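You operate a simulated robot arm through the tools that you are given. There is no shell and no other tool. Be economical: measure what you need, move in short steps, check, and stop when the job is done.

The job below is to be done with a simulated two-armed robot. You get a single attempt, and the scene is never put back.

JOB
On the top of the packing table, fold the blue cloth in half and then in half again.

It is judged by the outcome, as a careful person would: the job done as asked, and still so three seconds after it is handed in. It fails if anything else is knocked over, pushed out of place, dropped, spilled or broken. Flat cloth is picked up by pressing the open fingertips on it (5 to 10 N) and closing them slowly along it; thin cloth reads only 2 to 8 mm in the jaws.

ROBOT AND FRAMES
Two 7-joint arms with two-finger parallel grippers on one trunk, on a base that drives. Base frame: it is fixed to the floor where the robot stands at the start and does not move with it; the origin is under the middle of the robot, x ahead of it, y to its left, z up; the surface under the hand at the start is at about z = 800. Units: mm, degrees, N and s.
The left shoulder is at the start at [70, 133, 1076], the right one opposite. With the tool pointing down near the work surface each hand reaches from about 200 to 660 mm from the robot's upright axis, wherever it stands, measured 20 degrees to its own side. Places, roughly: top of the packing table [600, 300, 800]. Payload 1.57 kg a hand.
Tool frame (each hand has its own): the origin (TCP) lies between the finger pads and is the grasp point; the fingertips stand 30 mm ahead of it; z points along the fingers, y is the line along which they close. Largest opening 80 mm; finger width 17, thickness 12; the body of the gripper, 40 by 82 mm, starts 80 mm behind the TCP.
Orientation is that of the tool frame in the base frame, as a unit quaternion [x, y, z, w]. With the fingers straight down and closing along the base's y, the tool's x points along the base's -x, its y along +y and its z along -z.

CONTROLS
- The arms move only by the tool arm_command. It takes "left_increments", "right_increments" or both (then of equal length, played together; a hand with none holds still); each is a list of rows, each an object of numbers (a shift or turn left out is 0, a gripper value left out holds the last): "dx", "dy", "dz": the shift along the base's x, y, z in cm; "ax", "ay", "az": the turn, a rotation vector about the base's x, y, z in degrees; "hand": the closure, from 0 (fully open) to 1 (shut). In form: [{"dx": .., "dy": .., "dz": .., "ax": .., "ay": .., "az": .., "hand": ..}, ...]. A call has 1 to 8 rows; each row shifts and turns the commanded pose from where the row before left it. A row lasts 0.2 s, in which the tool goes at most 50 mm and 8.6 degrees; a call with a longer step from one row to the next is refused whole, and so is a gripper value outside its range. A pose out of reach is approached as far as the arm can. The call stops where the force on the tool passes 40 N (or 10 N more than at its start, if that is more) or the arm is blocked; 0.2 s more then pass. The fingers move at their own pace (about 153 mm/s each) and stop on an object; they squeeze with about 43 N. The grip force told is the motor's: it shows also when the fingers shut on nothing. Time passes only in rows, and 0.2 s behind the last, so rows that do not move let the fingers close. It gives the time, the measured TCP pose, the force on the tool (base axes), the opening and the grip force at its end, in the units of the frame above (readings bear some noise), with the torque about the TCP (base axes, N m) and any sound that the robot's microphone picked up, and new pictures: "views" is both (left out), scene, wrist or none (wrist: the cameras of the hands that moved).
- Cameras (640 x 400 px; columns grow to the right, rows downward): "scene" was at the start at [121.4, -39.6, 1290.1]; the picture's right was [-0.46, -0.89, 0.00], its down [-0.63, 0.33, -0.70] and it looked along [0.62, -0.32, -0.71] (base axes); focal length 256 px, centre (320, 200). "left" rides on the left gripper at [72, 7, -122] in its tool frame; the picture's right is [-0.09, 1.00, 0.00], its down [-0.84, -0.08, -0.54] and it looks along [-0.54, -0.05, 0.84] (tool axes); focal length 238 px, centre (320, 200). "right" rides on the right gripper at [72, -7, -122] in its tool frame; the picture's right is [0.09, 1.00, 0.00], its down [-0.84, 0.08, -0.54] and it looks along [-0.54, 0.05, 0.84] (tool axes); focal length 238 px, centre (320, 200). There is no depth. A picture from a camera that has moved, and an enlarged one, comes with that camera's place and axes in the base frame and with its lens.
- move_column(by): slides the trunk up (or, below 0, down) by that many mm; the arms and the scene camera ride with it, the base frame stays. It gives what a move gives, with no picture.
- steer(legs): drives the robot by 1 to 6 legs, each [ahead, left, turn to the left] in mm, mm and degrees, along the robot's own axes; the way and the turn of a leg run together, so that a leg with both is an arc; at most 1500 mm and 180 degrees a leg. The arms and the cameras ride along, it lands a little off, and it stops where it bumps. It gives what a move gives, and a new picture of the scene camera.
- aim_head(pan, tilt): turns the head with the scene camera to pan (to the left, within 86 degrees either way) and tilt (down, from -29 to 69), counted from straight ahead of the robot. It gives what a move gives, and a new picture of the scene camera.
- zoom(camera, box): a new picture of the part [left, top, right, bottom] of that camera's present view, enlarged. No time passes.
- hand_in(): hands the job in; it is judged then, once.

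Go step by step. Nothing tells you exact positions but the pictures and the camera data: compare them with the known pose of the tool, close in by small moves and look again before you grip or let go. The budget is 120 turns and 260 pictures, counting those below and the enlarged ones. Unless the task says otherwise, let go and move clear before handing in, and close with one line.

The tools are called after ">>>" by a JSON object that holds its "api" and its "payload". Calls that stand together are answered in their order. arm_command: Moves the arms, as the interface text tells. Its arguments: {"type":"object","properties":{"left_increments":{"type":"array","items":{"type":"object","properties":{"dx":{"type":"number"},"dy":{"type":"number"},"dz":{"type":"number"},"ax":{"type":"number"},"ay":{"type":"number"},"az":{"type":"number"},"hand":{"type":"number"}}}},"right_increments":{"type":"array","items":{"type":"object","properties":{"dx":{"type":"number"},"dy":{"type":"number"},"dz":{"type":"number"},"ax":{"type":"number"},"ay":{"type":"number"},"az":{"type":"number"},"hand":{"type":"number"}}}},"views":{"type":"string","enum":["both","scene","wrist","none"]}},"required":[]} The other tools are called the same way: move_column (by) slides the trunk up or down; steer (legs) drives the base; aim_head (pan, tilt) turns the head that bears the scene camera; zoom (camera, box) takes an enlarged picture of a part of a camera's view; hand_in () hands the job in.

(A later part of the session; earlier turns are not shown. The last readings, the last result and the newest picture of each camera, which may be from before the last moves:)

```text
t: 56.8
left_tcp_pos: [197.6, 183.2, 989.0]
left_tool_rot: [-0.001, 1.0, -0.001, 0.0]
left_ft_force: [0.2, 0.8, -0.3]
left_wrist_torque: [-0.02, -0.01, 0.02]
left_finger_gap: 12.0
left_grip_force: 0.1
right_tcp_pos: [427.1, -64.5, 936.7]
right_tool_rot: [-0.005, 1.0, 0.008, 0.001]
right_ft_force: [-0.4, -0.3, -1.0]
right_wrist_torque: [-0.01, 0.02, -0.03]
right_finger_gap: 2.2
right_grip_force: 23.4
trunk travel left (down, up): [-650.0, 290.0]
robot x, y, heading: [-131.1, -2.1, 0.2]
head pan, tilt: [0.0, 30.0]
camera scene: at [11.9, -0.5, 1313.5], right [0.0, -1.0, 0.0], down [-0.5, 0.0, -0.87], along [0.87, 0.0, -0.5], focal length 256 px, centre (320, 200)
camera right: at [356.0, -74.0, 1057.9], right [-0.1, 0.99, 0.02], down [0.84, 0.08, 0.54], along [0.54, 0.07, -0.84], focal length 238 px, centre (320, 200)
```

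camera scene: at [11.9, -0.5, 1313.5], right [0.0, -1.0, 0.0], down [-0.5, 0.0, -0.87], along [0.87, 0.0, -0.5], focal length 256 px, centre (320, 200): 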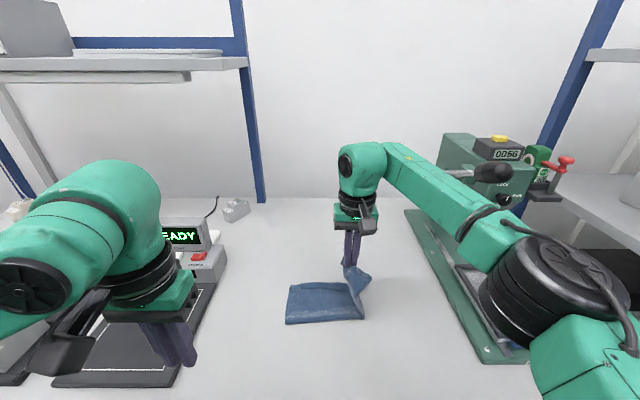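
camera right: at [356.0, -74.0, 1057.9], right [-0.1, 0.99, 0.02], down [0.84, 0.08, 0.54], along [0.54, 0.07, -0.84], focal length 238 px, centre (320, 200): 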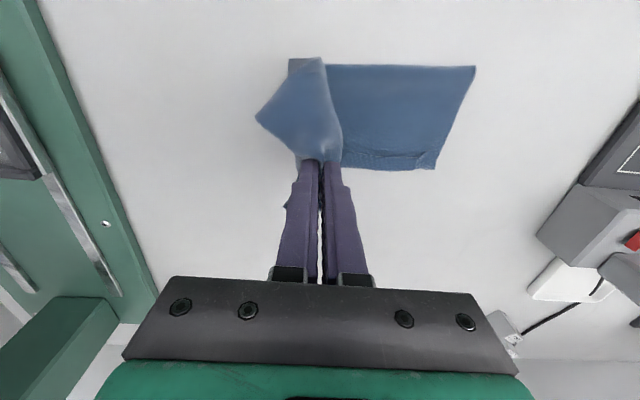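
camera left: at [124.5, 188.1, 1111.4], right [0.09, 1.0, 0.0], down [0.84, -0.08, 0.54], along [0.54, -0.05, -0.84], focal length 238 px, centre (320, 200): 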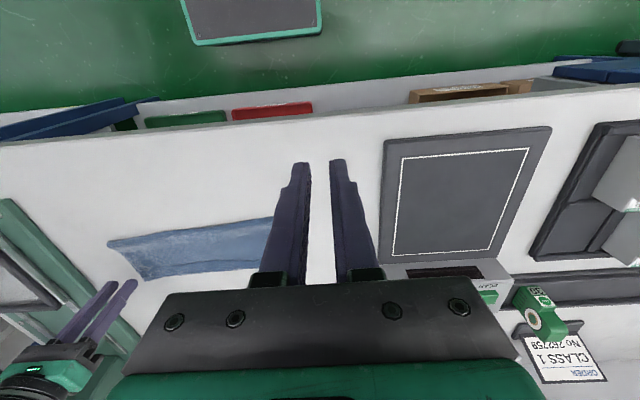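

Going well; the left end lies at y ≈ 79, x 356–464. I'll continue over and down.

>>> {"api": "arm_command", "payload": {"right_increments": [{"dx": -0.2, "dy": 2}, {"dx": -0.2, "dy": 2, "dz": -0.4}, {"dx": -0.2, "dy": 2, "dz": -0.8}, {"dx": -0.2, "dy": 2, "dz": -1.2}, {"dx": -0.2, "dy": 1.6, "dz": -1.5}, {"dx": -0.2, "dy": 1.4, "dz": -1.7}, {"dx": -0.2, "dy": 1.2, "dz": -1.5}, {"dz": 0}]}}

>>> {"api": "zoom", "payload": {"camera": "scene", "box": [240, 220, 480, 370]}}

```text
t: 58.6
left_tcp_pos: [197.9, 181.2, 990.3]
left_tool_rot: [-0.001, 1.0, 0.0, -0.001]
left_ft_force: [-0.2, 0.1, -0.3]
left_wrist_torque: [0.06, -0.01, -0.01]
left_finger_gap: 12.1
left_grip_force: 0.1
right_tcp_pos: [410.4, 56.4, 864.8]
right_tool_rot: [-0.006, 1.0, 0.008, 0.001]
right_ft_force: [-0.5, 0.4, -0.3]
right_wrist_torque: [-0.02, -0.01, -0.01]
right_finger_gap: 2.2
right_grip_force: 24.0
trunk travel left (down, up): [-650.0, 290.0]
robot x, y, heading: [-130.0, 1.9, 0.0]
head pan, tilt: [0.0, 30.0]
camera scene: at [11.5, -1.7, 1313.6], right [0.0, -1.0, 0.0], down [-0.5, 0.0, -0.87], along [0.87, 0.0, -0.5], focal length 256 px, centre (320, 200)
camera right: at [339.4, 46.7, 985.9], right [-0.1, 0.99, 0.02], down [0.83, 0.08, 0.54], along [0.54, 0.07, -0.84], focal length 238 px, centre (320, 200)
```

scene: 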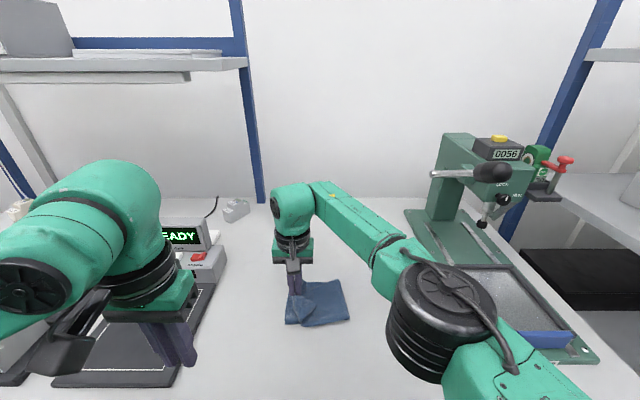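
right: 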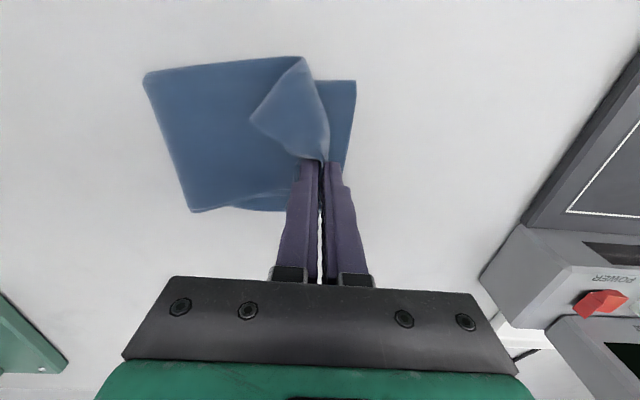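

```text
2.67 times, centred on (360, 295) of scene
camera zoom: at [11.5, -1.7, 1313.6], right [0.0, -1.0, 0.0], down [-0.5, 0.0, -0.87], along [0.87, 0.0, -0.5], focal length 683 px, centre (213, -53)
```

zoom: 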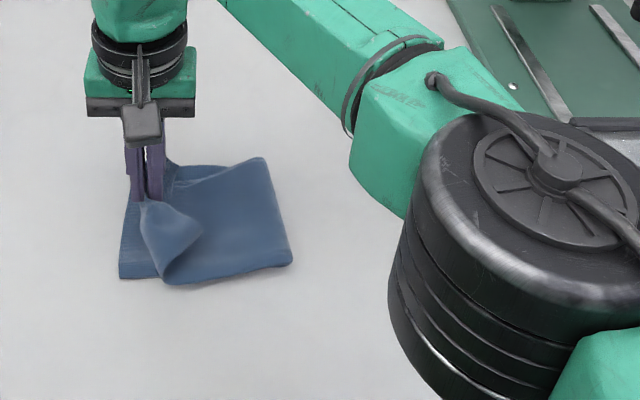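

The near corner of the moving end has flopped back into an ear, which I can turn out afterwards. First I set this part down and let go.

>>> {"api": "arm_command", "payload": {"right_increments": [{"dz": -0.8}, {"dz": -0.8}, {"dz": -0.8}, {"dz": -0.3}, {"hand": 0.92}, {"hand": 0.85}, {"dz": 0.5}, {"dz": 1.5}], "views": "none"}}

>>> {"api": "arm_command", "payload": {"right_increments": [{"dz": 3, "hand": 0.65}, {"dz": 3}, {"dz": 3, "dy": -1}, {"dy": -2}, {"dy": -2}, {"dz": 0}]}}

>>> {"api": "zoom", "payload": {"camera": "right", "box": [160, 0, 480, 200]}}

>>> {"api": "zoom", "payload": {"camera": "scene", "box": [240, 245, 400, 345]}}

```text
t: 60.4
left_tcp_pos: [196.6, 181.0, 988.8]
left_tool_rot: [-0.001, 1.0, 0.0, 0.0]
left_ft_force: [-0.6, 0.0, -0.4]
left_wrist_torque: [0.03, -0.02, 0.02]
left_finger_gap: 12.0
left_grip_force: 0.1
right_tcp_pos: [412.7, 56.2, 857.0]
right_tool_rot: [-0.007, 1.0, 0.008, 0.001]
right_ft_force: [0.2, -0.9, -0.5]
right_wrist_torque: [0.02, -0.03, 0.0]
right_finger_gap: 12.0
right_grip_force: 0.0
trunk travel left (down, up): [-650.0, 290.0]
robot x, y, heading: [-128.1, 0.8, 0.1]
head pan, tilt: [0.0, 30.0]
```

```text
t: 61.8
left_tcp_pos: [198.0, 182.1, 988.4]
left_tool_rot: [-0.001, 1.0, -0.001, 0.0]
left_ft_force: [-0.6, 0.4, -0.1]
left_wrist_torque: [-0.02, 0.0, 0.01]
left_finger_gap: 12.1
left_grip_force: 0.0
right_tcp_pos: [411.2, 7.0, 947.3]
right_tool_rot: [-0.006, 1.0, 0.007, 0.0]
right_ft_force: [-0.1, -0.4, -0.3]
right_wrist_torque: [0.0, 0.06, 0.02]
right_finger_gap: 28.1
right_grip_force: 0.1
trunk travel left (down, up): [-650.0, 290.0]
robot x, y, heading: [-128.8, 3.0, 0.5]
head pan, tilt: [0.0, 30.0]
camera scene: at [11.4, -0.7, 1313.6], right [0.0, -1.0, 0.0], down [-0.5, 0.0, -0.87], along [0.87, 0.0, -0.5], focal length 256 px, centre (320, 200)
camera right: at [340.0, -2.3, 1067.9], right [-0.1, 0.99, 0.02], down [0.83, 0.08, 0.54], along [0.54, 0.07, -0.84], focal length 238 px, centre (320, 200)
```

scene: 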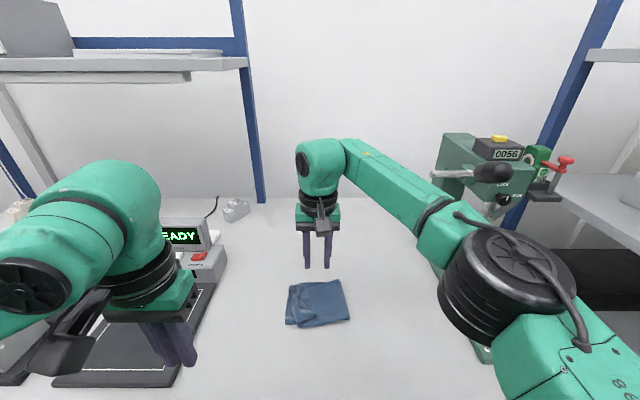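
right: 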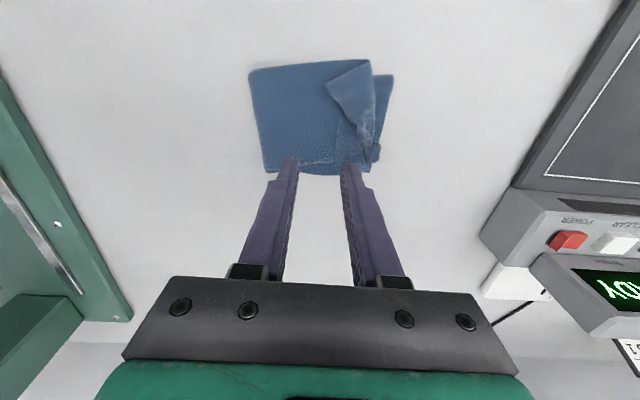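

```text
2.00 times, centred on (320, 100) of right
camera zoom: at [340.0, -2.3, 1067.9], right [-0.1, 0.99, 0.02], down [0.83, 0.08, 0.54], along [0.54, 0.07, -0.84], focal length 477 px, centre (320, 400)
```

zoom: 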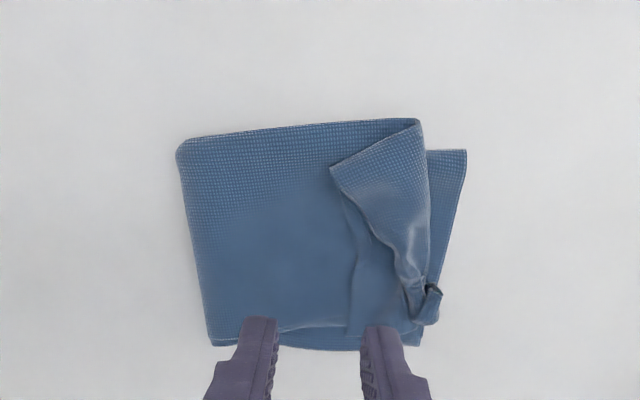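

```text
4.00 times, centred on (320, 295) of scene
camera zoom: at [11.4, -0.7, 1313.6], right [0.0, -1.0, 0.0], down [-0.5, 0.0, -0.87], along [0.87, 0.0, -0.5], focal length 1025 px, centre (320, -180)
```

zoom: 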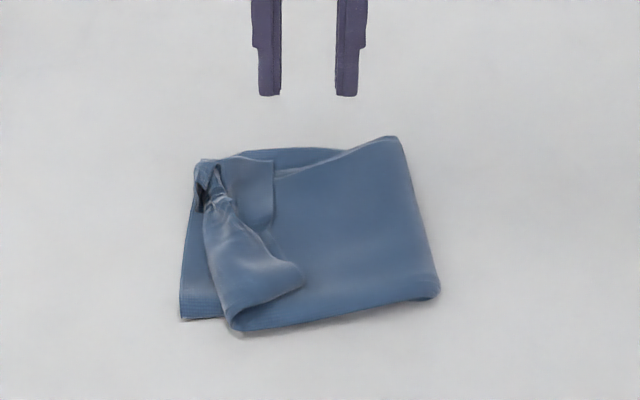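

The packet is nearly done; the moving end is turned back as a flap about 40 mm wide, with its near corner as an ear tipped at about (385, 8). I'll pinch the ear near its tip and turn it out to the near-left corner at about (359, 75).

>>> {"api": "arm_command", "payload": {"right_increments": [{"dx": -1.4, "dy": 1.1, "hand": 0.83}, {"dx": -1.4, "dy": 1.1, "dz": -1}, {"dz": -2}, {"dz": -2}, {"dz": -2}, {"dz": -1.5}, {"dz": 0}]}}

>>> {"api": "zoom", "payload": {"camera": "right", "box": [160, 40, 480, 240]}}

>>> {"api": "zoom", "payload": {"camera": "scene", "box": [240, 245, 400, 345]}}

```text
t: 63.4
left_tcp_pos: [196.5, 181.3, 989.0]
left_tool_rot: [-0.001, 1.0, 0.0, 0.001]
left_ft_force: [0.4, 0.3, -0.6]
left_wrist_torque: [-0.06, 0.02, -0.05]
left_finger_gap: 12.2
left_grip_force: 0.0
right_tcp_pos: [385.6, 29.5, 863.4]
right_tool_rot: [-0.007, 1.0, 0.009, 0.001]
right_ft_force: [0.0, -0.3, -0.1]
right_wrist_torque: [0.0, -0.01, 0.02]
right_finger_gap: 13.7
right_grip_force: 0.1
trunk travel left (down, up): [-650.0, 290.0]
robot x, y, heading: [-129.0, 3.7, 0.1]
head pan, tilt: [0.0, 30.0]
camera scene: at [11.3, -1.2, 1313.6], right [0.0, -1.0, 0.0], down [-0.5, 0.0, -0.87], along [0.87, 0.0, -0.5], focal length 256 px, centre (320, 200)
camera right: at [314.3, 19.4, 983.8], right [-0.1, 0.99, 0.02], down [0.84, 0.08, 0.54], along [0.54, 0.07, -0.84], focal length 238 px, centre (320, 200)
```

scene: 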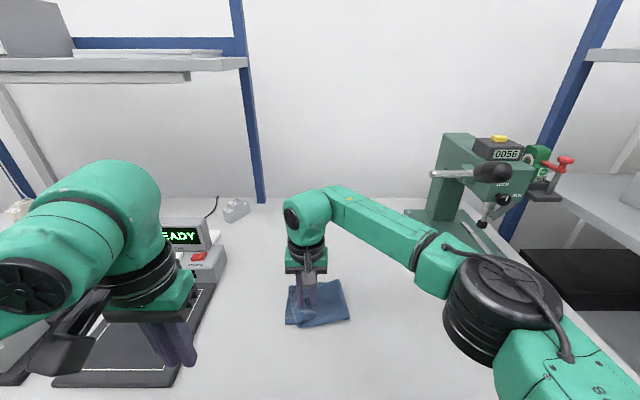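
right: 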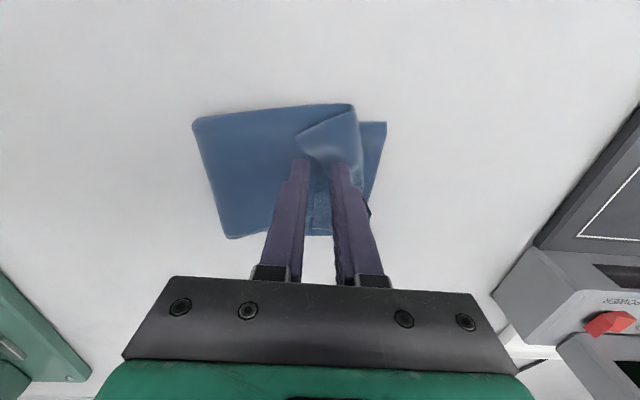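

```text
2.00 times, centred on (320, 140) of right
camera zoom: at [314.3, 19.4, 983.8], right [-0.1, 0.99, 0.02], down [0.84, 0.08, 0.54], along [0.54, 0.07, -0.84], focal length 477 px, centre (320, 320)
```

zoom: 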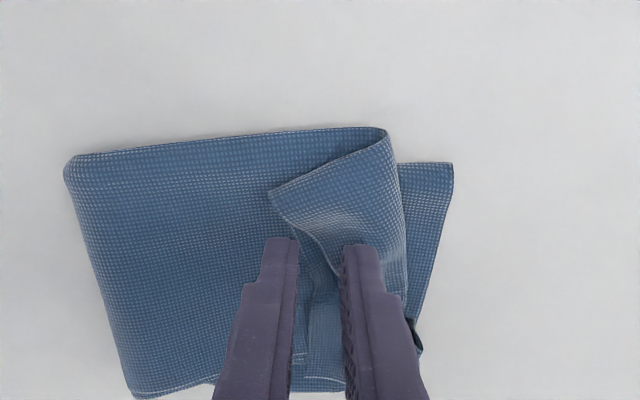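

```text
4.00 times, centred on (320, 295) of scene
camera zoom: at [11.3, -1.2, 1313.6], right [0.0, -1.0, 0.0], down [-0.5, 0.0, -0.87], along [0.87, 0.0, -0.5], focal length 1025 px, centre (320, -180)
```

zoom: 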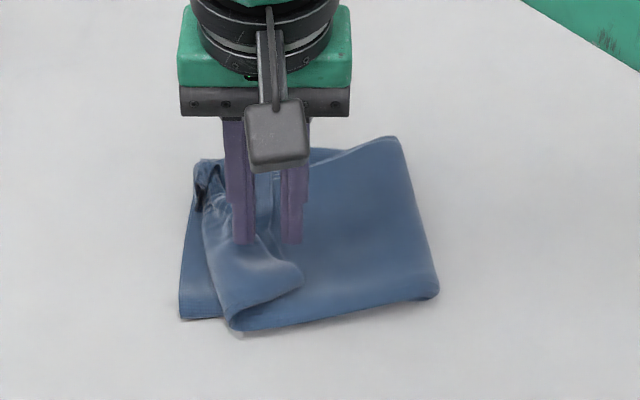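

The ear tip is really nearer (372, 9). I'll shift over and press.

>>> {"api": "arm_command", "payload": {"right_increments": [{"dx": -0.6, "dz": -0.5}, {"dx": -0.5, "dz": -0.5}, {"dz": -0.5}, {"dz": -0.3}, {"dz": -0.2}, {"dz": -0.2}, {"dz": 0}], "views": "wrist"}}

>>> {"api": "zoom", "payload": {"camera": "right", "box": [160, 40, 480, 240]}}

```text
t: 65.0
left_tcp_pos: [195.7, 180.9, 989.0]
left_tool_rot: [-0.001, 1.0, 0.001, 0.0]
left_ft_force: [-0.4, -0.7, 0.1]
left_wrist_torque: [0.03, -0.02, 0.0]
left_finger_gap: 12.0
left_grip_force: 0.0
right_tcp_pos: [373.0, 29.9, 841.4]
right_tool_rot: [-0.006, 1.0, 0.009, 0.001]
right_ft_force: [-0.7, -0.4, 0.3]
right_wrist_torque: [0.01, -0.01, 0.03]
right_finger_gap: 13.6
right_grip_force: 0.0
trunk travel left (down, up): [-650.0, 290.0]
robot x, y, heading: [-129.2, 2.3, 0.2]
head pan, tilt: [0.0, 30.0]
camera right: at [302.6, 19.3, 962.1], right [-0.1, 0.99, 0.02], down [0.83, 0.08, 0.54], along [0.54, 0.07, -0.84], focal length 238 px, centre (320, 200)
```

right: 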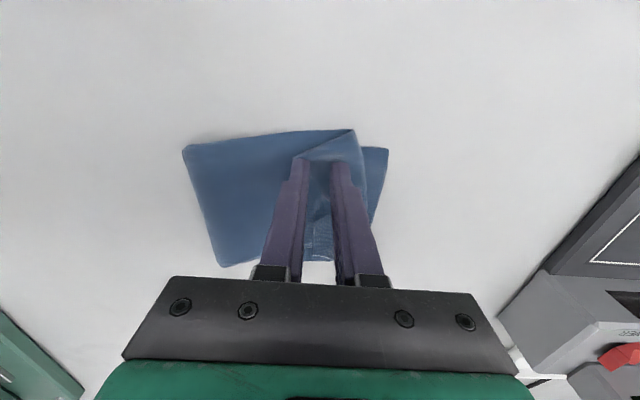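

```text
2.00 times, centred on (320, 140) of right
camera zoom: at [302.6, 19.3, 962.1], right [-0.1, 0.99, 0.02], down [0.83, 0.08, 0.54], along [0.54, 0.07, -0.84], focal length 477 px, centre (320, 320)
```

zoom: 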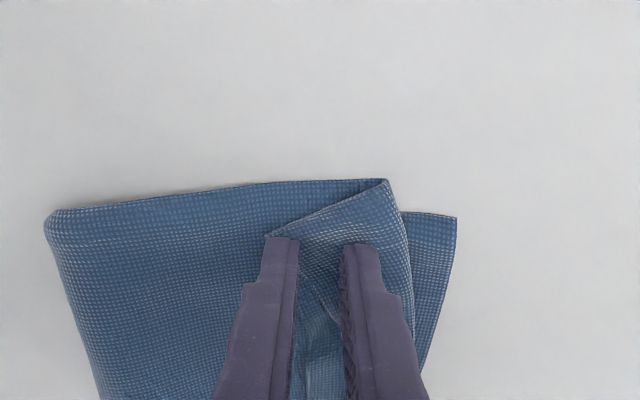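

>>> {"api": "arm_command", "payload": {"right_increments": [{"dx": -0.3, "dy": 0.2, "dz": -0.2}, {"dz": -0.2}, {"dz": -0.1}, {"dz": 0}, {"dz": 0}], "views": "none"}}

```text
t: 66.2
left_tcp_pos: [196.9, 181.7, 988.7]
left_tool_rot: [-0.001, 1.0, 0.0, 0.0]
left_ft_force: [0.5, 0.3, 0.9]
left_wrist_torque: [0.01, 0.0, -0.02]
left_finger_gap: 12.1
left_grip_force: 0.0
right_tcp_pos: [368.6, 30.3, 835.4]
right_tool_rot: [-0.006, 1.0, 0.008, 0.001]
right_ft_force: [-0.9, -0.4, 1.1]
right_wrist_torque: [0.03, 0.04, -0.02]
right_finger_gap: 13.2
right_grip_force: 0.1
trunk travel left (down, up): [-650.0, 290.0]
robot x, y, heading: [-125.3, -2.2, 0.3]
head pan, tilt: [0.0, 30.0]
```

>>> {"api": "arm_command", "payload": {"right_increments": [{"dz": -0.1}, {"dz": -0.1}, {"dz": 0}, {"hand": 0.87}, {"hand": 0.92}, {"hand": 0.96}, {"hand": 1.0}, {"hand": 1.0}], "views": "none"}}

>>> {"api": "arm_command", "payload": {"right_increments": [{"hand": 1.0}, {"dz": 0.5}, {"dz": 0.8}, {"dz": 0.8}, {"dy": 0.5, "dz": 0.5}, {"dz": 0}]}}

>>> {"api": "zoom", "payload": {"camera": "right", "box": [160, 40, 480, 240]}}

>>> {"api": "zoom", "payload": {"camera": "scene", "box": [240, 245, 400, 345]}}

```text
t: 68.0
left_tcp_pos: [196.7, 180.7, 989.1]
left_tool_rot: [-0.001, 1.0, 0.0, 0.0]
left_ft_force: [0.4, -0.9, -0.3]
left_wrist_torque: [-0.01, -0.03, 0.0]
left_finger_gap: 11.6
left_grip_force: 0.0
right_tcp_pos: [371.2, 30.1, 833.2]
right_tool_rot: [-0.005, 1.0, 0.009, 0.001]
right_ft_force: [0.5, -0.9, 3.1]
right_wrist_torque: [-0.07, 0.01, 0.01]
right_finger_gap: 0.1
right_grip_force: 21.5
trunk travel left (down, up): [-650.0, 290.0]
robot x, y, heading: [-130.2, -2.1, 0.2]
head pan, tilt: [0.0, 30.0]
```

```text
t: 69.4
left_tcp_pos: [197.0, 181.4, 988.4]
left_tool_rot: [-0.001, 1.0, 0.0, 0.0]
left_ft_force: [0.6, 0.5, -0.8]
left_wrist_torque: [0.0, -0.01, 0.02]
left_finger_gap: 12.0
left_grip_force: 0.1
right_tcp_pos: [371.0, 35.6, 858.5]
right_tool_rot: [-0.006, 1.0, 0.009, 0.001]
right_ft_force: [0.1, 0.0, -0.8]
right_wrist_torque: [-0.02, -0.06, -0.01]
right_finger_gap: 0.0
right_grip_force: 21.7
trunk travel left (down, up): [-650.0, 290.0]
robot x, y, heading: [-130.1, -0.3, 0.2]
head pan, tilt: [0.0, 30.0]
camera scene: at [11.6, -1.5, 1313.6], right [0.0, -1.0, 0.0], down [-0.5, 0.0, -0.87], along [0.87, 0.0, -0.5], focal length 256 px, centre (320, 200)
camera right: at [298.6, 25.6, 980.5], right [-0.1, 0.99, 0.02], down [0.84, 0.08, 0.54], along [0.54, 0.07, -0.84], focal length 238 px, centre (320, 200)
```

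scene: 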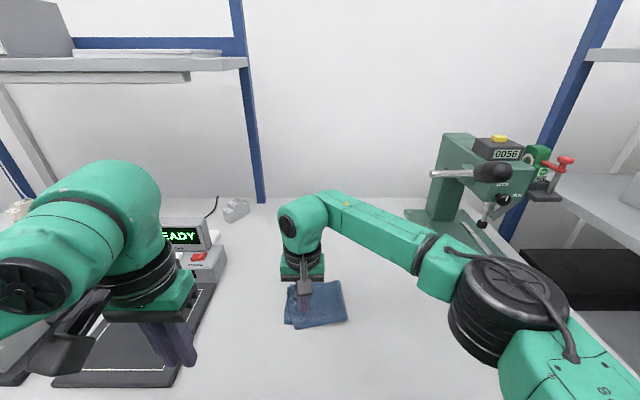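
right: 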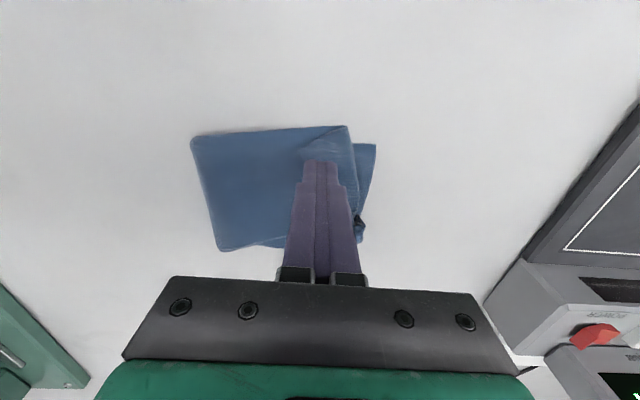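

```text
2.00 times, centred on (320, 140) of right
camera zoom: at [298.6, 25.6, 980.5], right [-0.1, 0.99, 0.02], down [0.84, 0.08, 0.54], along [0.54, 0.07, -0.84], focal length 477 px, centre (320, 320)
```

zoom: 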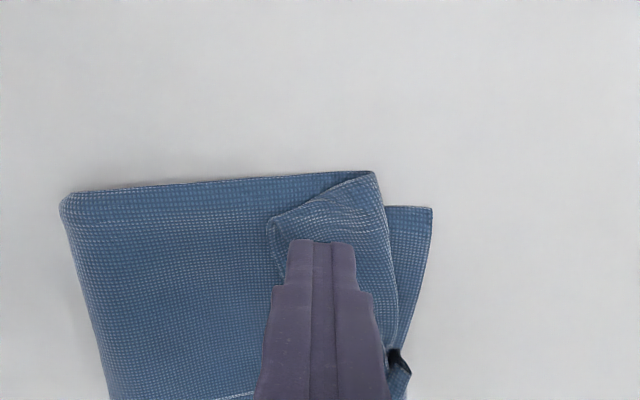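

```text
4.00 times, centred on (320, 295) of scene
camera zoom: at [11.6, -1.5, 1313.6], right [0.0, -1.0, 0.0], down [-0.5, 0.0, -0.87], along [0.87, 0.0, -0.5], focal length 1025 px, centre (320, -180)
```

zoom: 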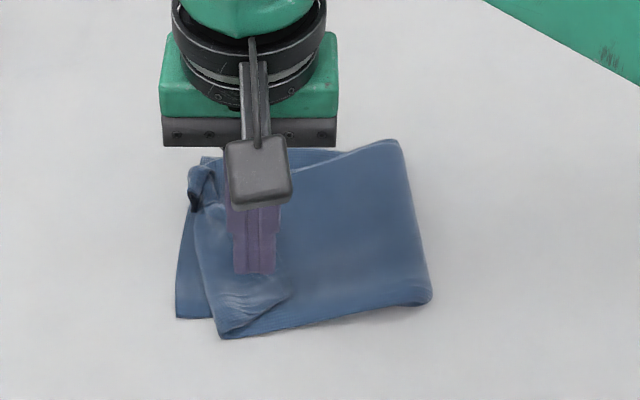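

It slipped off empty: too little pressure. Since a fingertip drags the top layers well, I'll press the closed fingertips on the ear and sweep it out towards +y.

>>> {"api": "arm_command", "payload": {"right_increments": [{"dy": -0.3, "dz": -1}, {"dz": -1}, {"dz": -0.5}, {"dz": -0.2}, {"dz": 0}], "views": "none"}}

```text
t: 70.6
left_tcp_pos: [195.8, 181.2, 991.2]
left_tool_rot: [-0.001, 1.0, -0.001, 0.0]
left_ft_force: [-0.5, 0.1, -0.2]
left_wrist_torque: [-0.01, -0.01, -0.01]
left_finger_gap: 11.9
left_grip_force: 0.0
right_tcp_pos: [369.9, 32.3, 832.6]
right_tool_rot: [-0.007, 1.0, 0.009, 0.001]
right_ft_force: [1.6, -0.2, 8.1]
right_wrist_torque: [-0.05, -0.05, 0.0]
right_finger_gap: 0.0
right_grip_force: 21.5
trunk travel left (down, up): [-650.0, 290.0]
robot x, y, heading: [-129.5, 1.7, 0.0]
head pan, tilt: [0.0, 30.0]
```

>>> {"api": "arm_command", "payload": {"right_increments": [{"dy": 0.6}, {"dy": 0.6}, {"dy": 0.6}, {"dy": 0.6}, {"dz": 0}], "views": "wrist"}}

>>> {"api": "zoom", "payload": {"camera": "scene", "box": [240, 245, 400, 345]}}

```text
t: 71.8
left_tcp_pos: [197.1, 180.8, 989.3]
left_tool_rot: [-0.001, 1.0, 0.0, 0.0]
left_ft_force: [-0.6, -0.7, -0.3]
left_wrist_torque: [0.01, -0.01, -0.02]
left_finger_gap: 12.0
left_grip_force: 0.1
right_tcp_pos: [368.9, 56.8, 833.2]
right_tool_rot: [-0.006, 1.0, 0.009, 0.002]
right_ft_force: [-0.8, -1.7, 7.8]
right_wrist_torque: [-0.1, 0.03, -0.01]
right_finger_gap: 0.1
right_grip_force: 21.1
trunk travel left (down, up): [-650.0, 290.0]
robot x, y, heading: [-129.7, -2.1, -0.0]
head pan, tilt: [0.0, 30.0]
camera right: at [297.8, 46.8, 954.2], right [-0.1, 0.99, 0.02], down [0.83, 0.08, 0.55], along [0.54, 0.07, -0.84], focal length 238 px, centre (320, 200)
```

right: 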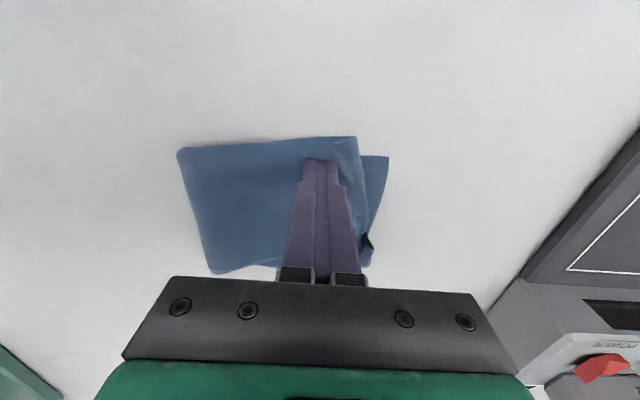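

```text
4.00 times, centred on (320, 295) of scene
camera zoom: at [10.1, -2.0, 1313.7], right [0.0, -1.0, 0.0], down [-0.5, 0.0, -0.87], along [0.87, 0.0, -0.5], focal length 1025 px, centre (320, -180)
```

zoom: 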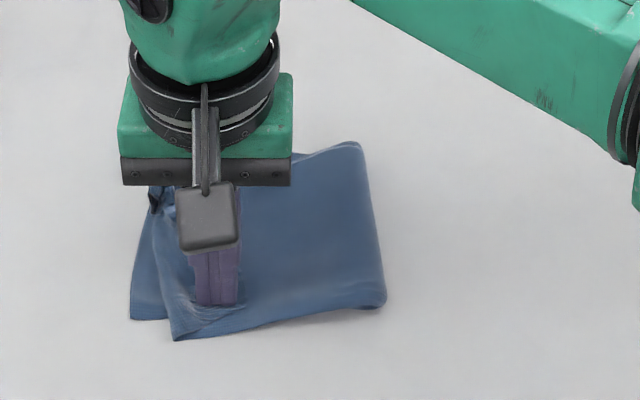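

The whole packet slid with it, so that doesn't unroll the ear. I'll lift, look, and pinch the ear again with a wider gap and more pressure.

>>> {"api": "arm_command", "payload": {"right_increments": [{"dz": 1.5}, {"dz": 3, "hand": 0.7}, {"dz": 3}, {"dz": 2, "dy": -2}, {"dy": -2}, {"dz": 0}], "views": "wrist"}}

>>> {"api": "zoom", "payload": {"camera": "right", "box": [200, 0, 520, 200]}}

>>> {"api": "zoom", "payload": {"camera": "scene", "box": [240, 245, 400, 345]}}

```text
t: 73.2
left_tcp_pos: [196.9, 182.8, 987.5]
left_tool_rot: [-0.001, 1.0, 0.0, 0.0]
left_ft_force: [0.1, -0.4, -0.2]
left_wrist_torque: [-0.05, 0.0, -0.02]
left_finger_gap: 12.2
left_grip_force: 0.0
right_tcp_pos: [371.2, 17.0, 928.8]
right_tool_rot: [-0.005, 1.0, 0.008, 0.001]
right_ft_force: [0.3, 0.7, -0.1]
right_wrist_torque: [-0.01, 0.01, 0.02]
right_finger_gap: 24.2
right_grip_force: 0.0
trunk travel left (down, up): [-650.0, 290.0]
robot x, y, heading: [-128.2, -1.3, 0.2]
head pan, tilt: [0.0, 30.0]
camera right: at [299.7, 6.8, 1050.5], right [-0.1, 0.99, 0.02], down [0.84, 0.08, 0.54], along [0.54, 0.07, -0.84], focal length 238 px, centre (320, 200)
```

right: 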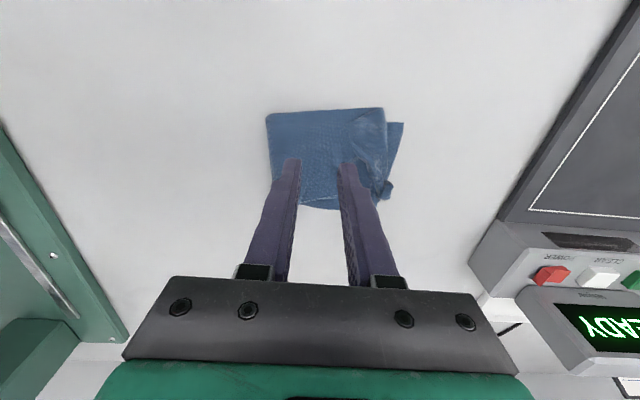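

```text
2.00 times, centred on (360, 100) of right
camera zoom: at [299.7, 6.8, 1050.5], right [-0.1, 0.99, 0.02], down [0.84, 0.08, 0.54], along [0.54, 0.07, -0.84], focal length 477 px, centre (240, 400)
```

zoom: 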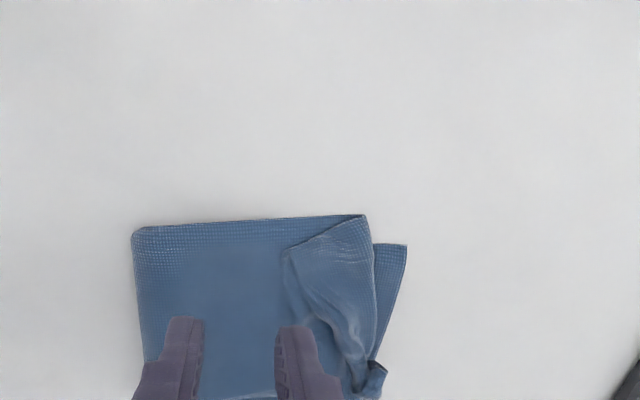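

```text
4.00 times, centred on (320, 295) of scene
camera zoom: at [11.5, -0.5, 1313.6], right [0.0, -1.0, 0.0], down [-0.5, 0.0, -0.87], along [0.87, 0.0, -0.5], focal length 1025 px, centre (320, -180)
```

zoom: 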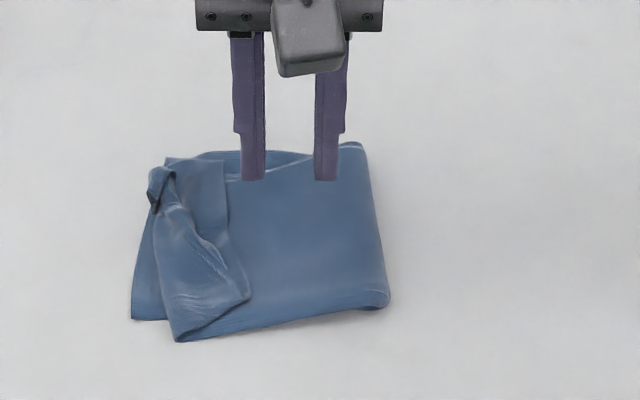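

I'll use both hands: the right presses the packet down near (440, −25) to hold it, while the left drags the ear outwards. First I bring both to hover.

>>> {"api": "arm_command", "payload": {"left_increments": [{"hand": 1.0}, {"dx": 2, "dy": -1}, {"dx": 3, "dy": -2, "dz": -1}, {"dx": 3, "dy": -2, "dz": -2}, {"dx": 3, "dy": -2, "dz": -2}, {"dx": 3, "dy": -2.6, "dz": -3}, {"dx": 2.5, "dy": -3, "dz": -3}, {"dx": 0.3, "dy": -0.4, "dz": -1}], "right_increments": [{"dx": 2, "dy": -1.2}, {"dx": 2, "dy": -1.2}, {"dx": 2, "dy": -1.2}, {"dx": 0.9, "dy": -0.6, "dz": -1}, {"dz": -2}, {"dz": -2}, {"dz": -2}, {"dz": -1}], "views": "both"}}

>>> {"api": "zoom", "payload": {"camera": "left", "box": [160, 40, 480, 240]}}

```text
t: 75.0
left_tcp_pos: [363.7, 50.2, 869.9]
left_tool_rot: [-0.001, 1.0, 0.0, 0.0]
left_ft_force: [0.3, 0.7, 0.0]
left_wrist_torque: [-0.04, 0.01, -0.01]
left_finger_gap: 0.0
left_grip_force: 21.0
right_tcp_pos: [439.6, -23.7, 846.4]
right_tool_rot: [-0.006, 1.0, 0.008, 0.0]
right_ft_force: [-0.1, 0.3, 0.2]
right_wrist_torque: [-0.03, -0.01, 0.0]
right_finger_gap: 23.7
right_grip_force: 0.0
trunk travel left (down, up): [-650.0, 290.0]
robot x, y, heading: [-130.9, -2.0, 0.3]
head pan, tilt: [0.0, 30.0]
camera scene: at [11.3, -0.7, 1313.6], right [0.0, -1.0, 0.0], down [-0.5, 0.0, -0.87], along [0.87, 0.0, -0.5], focal length 256 px, centre (320, 200)
camera right: at [368.6, -33.8, 968.1], right [-0.1, 0.99, 0.02], down [0.83, 0.08, 0.54], along [0.54, 0.07, -0.84], focal length 238 px, centre (320, 200)
camera left: at [291.8, 57.2, 991.6], right [0.09, 1.0, 0.0], down [0.84, -0.08, 0.54], along [0.54, -0.05, -0.84], focal length 238 px, centre (320, 200)
```

scene: 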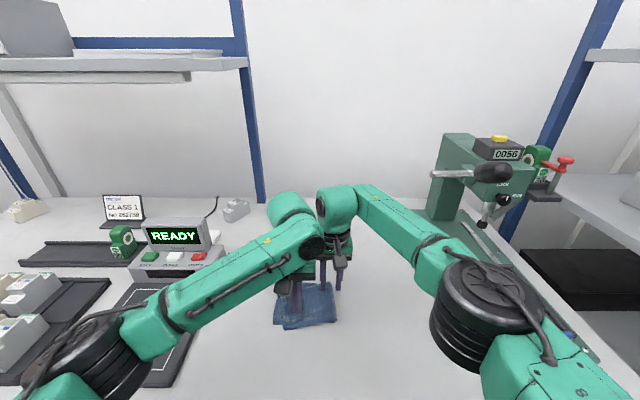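
right: 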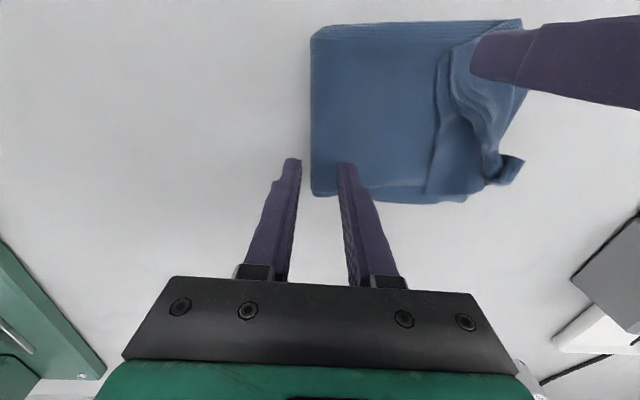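
left: 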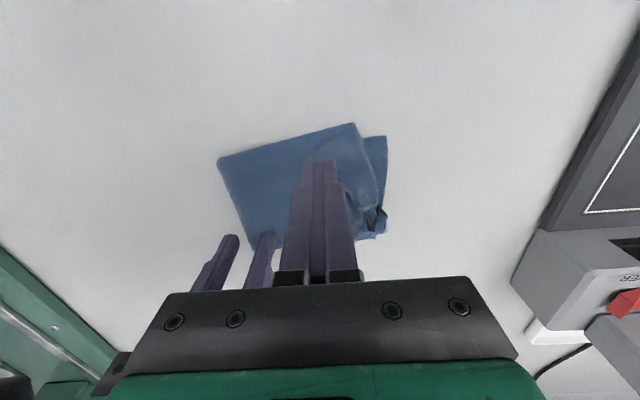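

```text
2.00 times, centred on (320, 140) of left
camera zoom: at [291.8, 57.2, 991.6], right [0.09, 1.0, 0.0], down [0.84, -0.08, 0.54], along [0.54, -0.05, -0.84], focal length 477 px, centre (320, 320)
```

zoom: 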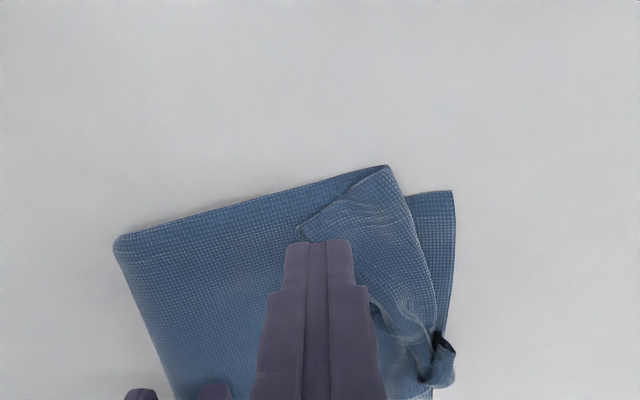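

>>> {"api": "arm_command", "payload": {"left_increments": [{"dx": 0.2, "dy": 0.2, "dz": -1}, {"dz": -1}, {"dz": -0.7}, {"dz": -0.3}, {"dz": -0.2}, {"dz": -0.1}, {"dz": 0}], "right_increments": [{"dy": 0.6, "hand": 1.0}, {"dy": 0.5}, {"dz": -0.5}, {"dz": -0.4}, {"dz": -0.2}, {"dz": -0.2}, {"dz": 0}], "views": "none"}}

```text
t: 76.6
left_tcp_pos: [366.7, 52.8, 835.8]
left_tool_rot: [-0.001, 1.0, 0.0, -0.001]
left_ft_force: [0.9, -0.3, 0.8]
left_wrist_torque: [-0.02, 0.01, -0.02]
left_finger_gap: 0.1
left_grip_force: 20.9
right_tcp_pos: [438.8, -13.7, 833.7]
right_tool_rot: [-0.007, 1.0, 0.008, 0.001]
right_ft_force: [0.0, 0.0, 2.2]
right_wrist_torque: [-0.03, 0.0, -0.03]
right_finger_gap: 0.0
right_grip_force: 20.9
trunk travel left (down, up): [-650.0, 290.0]
robot x, y, heading: [-128.5, -1.7, 0.0]
head pan, tilt: [0.0, 30.0]
```

>>> {"api": "arm_command", "payload": {"left_increments": [{"dz": -0.1}, {"dz": -0.1}, {"dz": 0}, {"dz": 0}], "right_increments": [{"dz": -0.1}, {"dz": -0.1}, {"dz": -0.1}, {"dz": 0}], "views": "none"}}

```text
t: 77.6
left_tcp_pos: [366.0, 52.3, 836.0]
left_tool_rot: [-0.001, 1.0, 0.0, 0.0]
left_ft_force: [0.1, -0.4, 0.8]
left_wrist_torque: [0.01, 0.04, -0.01]
left_finger_gap: 0.0
left_grip_force: 21.8
right_tcp_pos: [437.2, -14.5, 833.5]
right_tool_rot: [-0.006, 1.0, 0.009, 0.002]
right_ft_force: [-0.2, -0.8, 7.8]
right_wrist_torque: [0.0, -0.04, -0.05]
right_finger_gap: 0.2
right_grip_force: 21.7
trunk travel left (down, up): [-650.0, 290.0]
robot x, y, heading: [-130.1, -0.0, 0.4]
head pan, tilt: [0.0, 30.0]
```

>>> {"api": "arm_command", "payload": {"left_increments": [{"dz": -0.1}, {"dz": -0.1}, {"dz": -0.05}, {"dz": 0}], "right_increments": [{"dz": -0.1}, {"dz": -0.05}, {"dz": 0}, {"dz": 0}], "views": "none"}}

```text
t: 78.6
left_tcp_pos: [365.0, 53.1, 833.2]
left_tool_rot: [0.0, 1.0, 0.001, 0.003]
left_ft_force: [0.0, 0.2, 2.6]
left_wrist_torque: [-0.02, 0.0, -0.01]
left_finger_gap: 0.0
left_grip_force: 20.9
right_tcp_pos: [438.3, -13.7, 832.0]
right_tool_rot: [-0.006, 1.0, 0.009, 0.003]
right_ft_force: [4.4, 0.5, 19.2]
right_wrist_torque: [-0.02, -0.21, 0.04]
right_finger_gap: 0.0
right_grip_force: 21.2
trunk travel left (down, up): [-650.0, 290.0]
robot x, y, heading: [-130.7, -2.0, 0.2]
head pan, tilt: [0.0, 30.0]
```

The right hand holds with 19 N and the left touches lightly. I'll drag the ear outwards.

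>>> {"api": "arm_command", "payload": {"left_increments": [{"dz": -0.05}, {"dy": 0.6}, {"dy": 0.6}, {"dy": 0.6}, {"dy": 0.6}, {"dz": 0}], "views": "wrist"}}

>>> {"api": "zoom", "payload": {"camera": "left", "box": [160, 40, 480, 240]}}

>>> {"api": "zoom", "payload": {"camera": "right", "box": [300, 0, 620, 200]}}

```text
t: 80.0
left_tcp_pos: [363.8, 77.5, 833.1]
left_tool_rot: [0.0, 1.0, 0.0, 0.002]
left_ft_force: [0.2, -2.2, 4.3]
left_wrist_torque: [-0.06, 0.01, -0.01]
left_finger_gap: 0.0
left_grip_force: 21.1
right_tcp_pos: [437.3, -14.0, 832.1]
right_tool_rot: [-0.006, 1.0, 0.01, 0.002]
right_ft_force: [2.7, 1.6, 20.0]
right_wrist_torque: [-0.02, -0.16, 0.01]
right_finger_gap: 0.1
right_grip_force: 21.0
trunk travel left (down, up): [-650.0, 290.0]
robot x, y, heading: [-126.7, 0.7, 0.5]
head pan, tilt: [0.0, 30.0]
camera left: at [292.2, 83.6, 955.2], right [0.09, 1.0, 0.0], down [0.84, -0.08, 0.54], along [0.54, -0.05, -0.84], focal length 238 px, centre (320, 200)
```

left: 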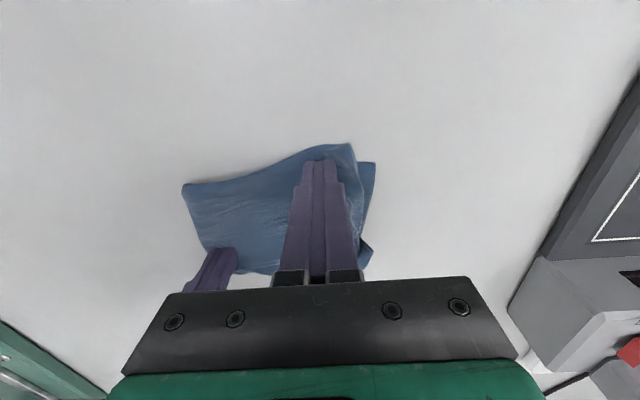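

```text
2.00 times, centred on (320, 140) of left
camera zoom: at [292.2, 83.6, 955.2], right [0.09, 1.0, 0.0], down [0.84, -0.08, 0.54], along [0.54, -0.05, -0.84], focal length 477 px, centre (320, 320)
```

zoom: 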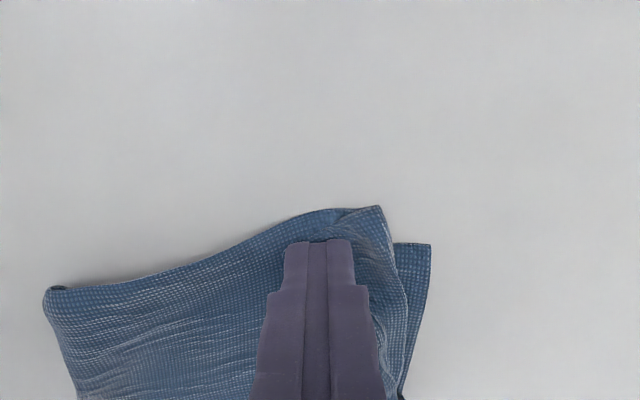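

```text
2.00 times, centred on (460, 100) of right
camera zoom: at [365.7, -24.3, 953.7], right [-0.1, 0.99, 0.02], down [0.83, 0.08, 0.55], along [0.54, 0.07, -0.84], focal length 477 px, centre (40, 400)
```

zoom: 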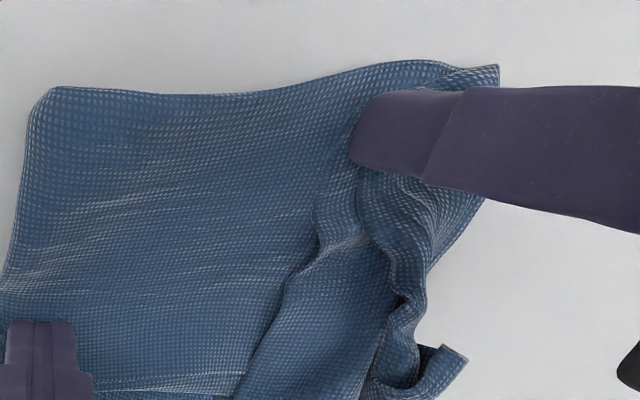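

The drag shears the whole packet rather than just the ear, so I'll stop that. I'll lift the left hand and look, then pinch the ear instead.

>>> {"api": "arm_command", "payload": {"left_increments": [{"dz": 1}, {"dz": 2}, {"dz": 3, "hand": 0.7}, {"dz": 2, "dy": 1}, {"dz": 1, "dy": 2}, {"dz": 0}], "views": "wrist"}}

>>> {"api": "zoom", "payload": {"camera": "left", "box": [120, 0, 440, 200]}}

>>> {"api": "zoom", "payload": {"camera": "right", "box": [300, 0, 620, 200]}}

```text
t: 81.4
left_tcp_pos: [363.1, 107.0, 922.1]
left_tool_rot: [-0.001, 1.0, 0.0, 0.002]
left_ft_force: [0.0, -0.3, -0.9]
left_wrist_torque: [-0.04, -0.05, 0.0]
left_finger_gap: 24.0
left_grip_force: 0.1
right_tcp_pos: [437.4, -13.2, 833.9]
right_tool_rot: [-0.005, 1.0, 0.009, 0.003]
right_ft_force: [2.1, 0.3, 23.1]
right_wrist_torque: [-0.01, -0.15, 0.0]
right_finger_gap: 0.0
right_grip_force: 21.4
trunk travel left (down, up): [-650.0, 290.0]
robot x, y, heading: [-133.1, -1.7, 0.1]
head pan, tilt: [0.0, 30.0]
camera left: at [292.1, 113.3, 1045.1], right [0.09, 1.0, 0.0], down [0.84, -0.08, 0.54], along [0.54, -0.05, -0.84], focal length 238 px, centre (320, 200)
```

left: 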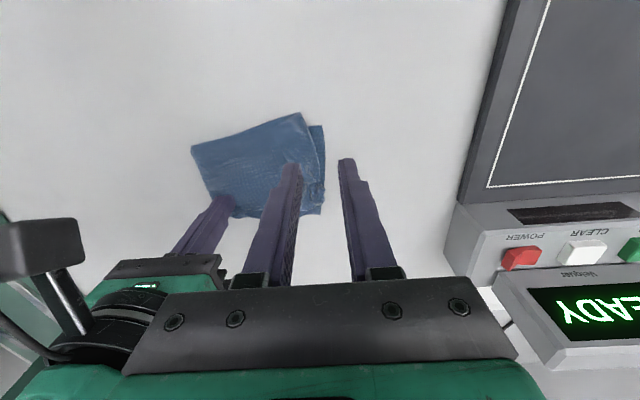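

```text
2.00 times, centred on (280, 100) of left
camera zoom: at [292.1, 113.3, 1045.1], right [0.09, 1.0, 0.0], down [0.84, -0.08, 0.54], along [0.54, -0.05, -0.84], focal length 477 px, centre (400, 400)
```

zoom: 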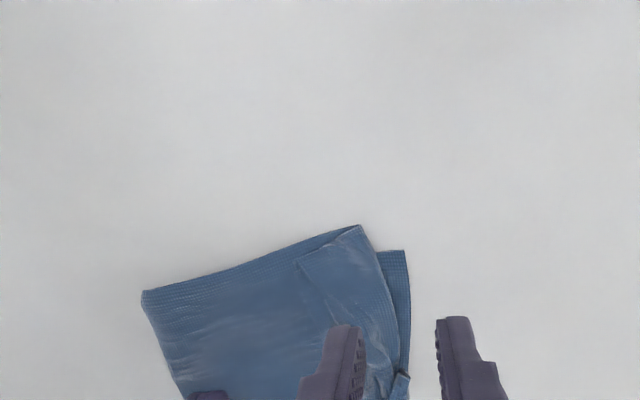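

```text
2.00 times, centred on (460, 100) of right
camera zoom: at [365.8, -24.3, 953.6], right [-0.1, 0.99, 0.02], down [0.83, 0.08, 0.55], along [0.54, 0.07, -0.84], focal length 477 px, centre (40, 400)
```

zoom: 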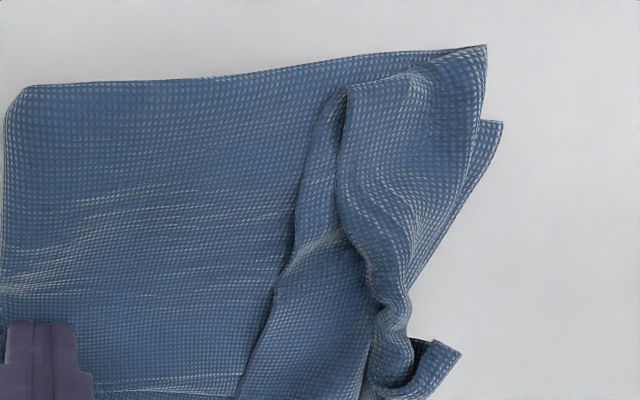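

The ear's free edge now runs near y ≈ 60–75. With the right hand still holding the packet, I'll pinch the ear close to its edge with the left, centred at (368, 75).

>>> {"api": "arm_command", "payload": {"left_increments": [{"dx": 0.5, "dy": -1.6, "hand": 0.78}, {"dy": -1.6, "dz": -1}, {"dz": -2}, {"dz": -2}, {"dz": -1.5}, {"dz": -1}, {"dz": 0}], "views": "wrist"}}

>>> {"api": "zoom", "payload": {"camera": "right", "box": [300, 0, 620, 200]}}

```text
t: 83.0
left_tcp_pos: [369.5, 74.2, 848.8]
left_tool_rot: [-0.001, 1.0, 0.0, 0.002]
left_ft_force: [-0.6, 0.5, 0.4]
left_wrist_torque: [0.0, 0.01, -0.02]
left_finger_gap: 17.6
left_grip_force: 0.1
right_tcp_pos: [437.7, -14.0, 833.5]
right_tool_rot: [-0.007, 1.0, 0.01, 0.003]
right_ft_force: [2.0, 0.2, 23.4]
right_wrist_torque: [-0.02, -0.16, 0.0]
right_finger_gap: 0.0
right_grip_force: 20.9
trunk travel left (down, up): [-650.0, 290.0]
robot x, y, heading: [-128.7, 1.9, -0.1]
head pan, tilt: [0.0, 30.0]
camera left: at [297.6, 80.6, 971.0], right [0.09, 1.0, 0.0], down [0.84, -0.08, 0.54], along [0.54, -0.05, -0.84], focal length 238 px, centre (320, 200)
```

left: 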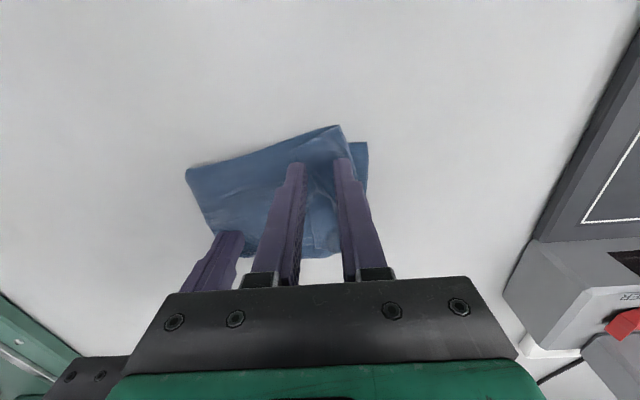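

```text
2.00 times, centred on (460, 100) of right
camera zoom: at [365.8, -24.1, 953.6], right [-0.1, 0.99, 0.02], down [0.83, 0.08, 0.55], along [0.54, 0.07, -0.84], focal length 477 px, centre (40, 400)
```

zoom: 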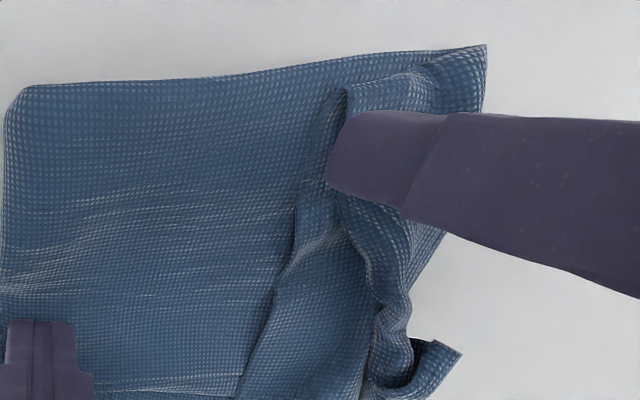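

>>> {"api": "arm_command", "payload": {"left_increments": [{"dy": 0.3, "dz": -0.5}, {"dz": -0.4}, {"dz": -0.3}, {"dz": -0.2}, {"dz": -0.2}, {"dz": -0.1}, {"dz": 0}], "views": "none"}}

```text
t: 84.6
left_tcp_pos: [370.0, 79.0, 833.6]
left_tool_rot: [-0.001, 1.0, 0.0, 0.003]
left_ft_force: [1.0, 0.4, 17.7]
left_wrist_torque: [-0.02, -0.04, 0.01]
left_finger_gap: 17.7
left_grip_force: 0.0
right_tcp_pos: [436.6, -13.0, 833.1]
right_tool_rot: [-0.006, 1.0, 0.009, 0.003]
right_ft_force: [3.1, 0.0, 15.3]
right_wrist_torque: [-0.04, -0.19, 0.03]
right_finger_gap: 0.0
right_grip_force: 21.6
trunk travel left (down, up): [-650.0, 290.0]
robot x, y, heading: [-126.9, 1.8, 0.3]
head pan, tilt: [0.0, 30.0]
```

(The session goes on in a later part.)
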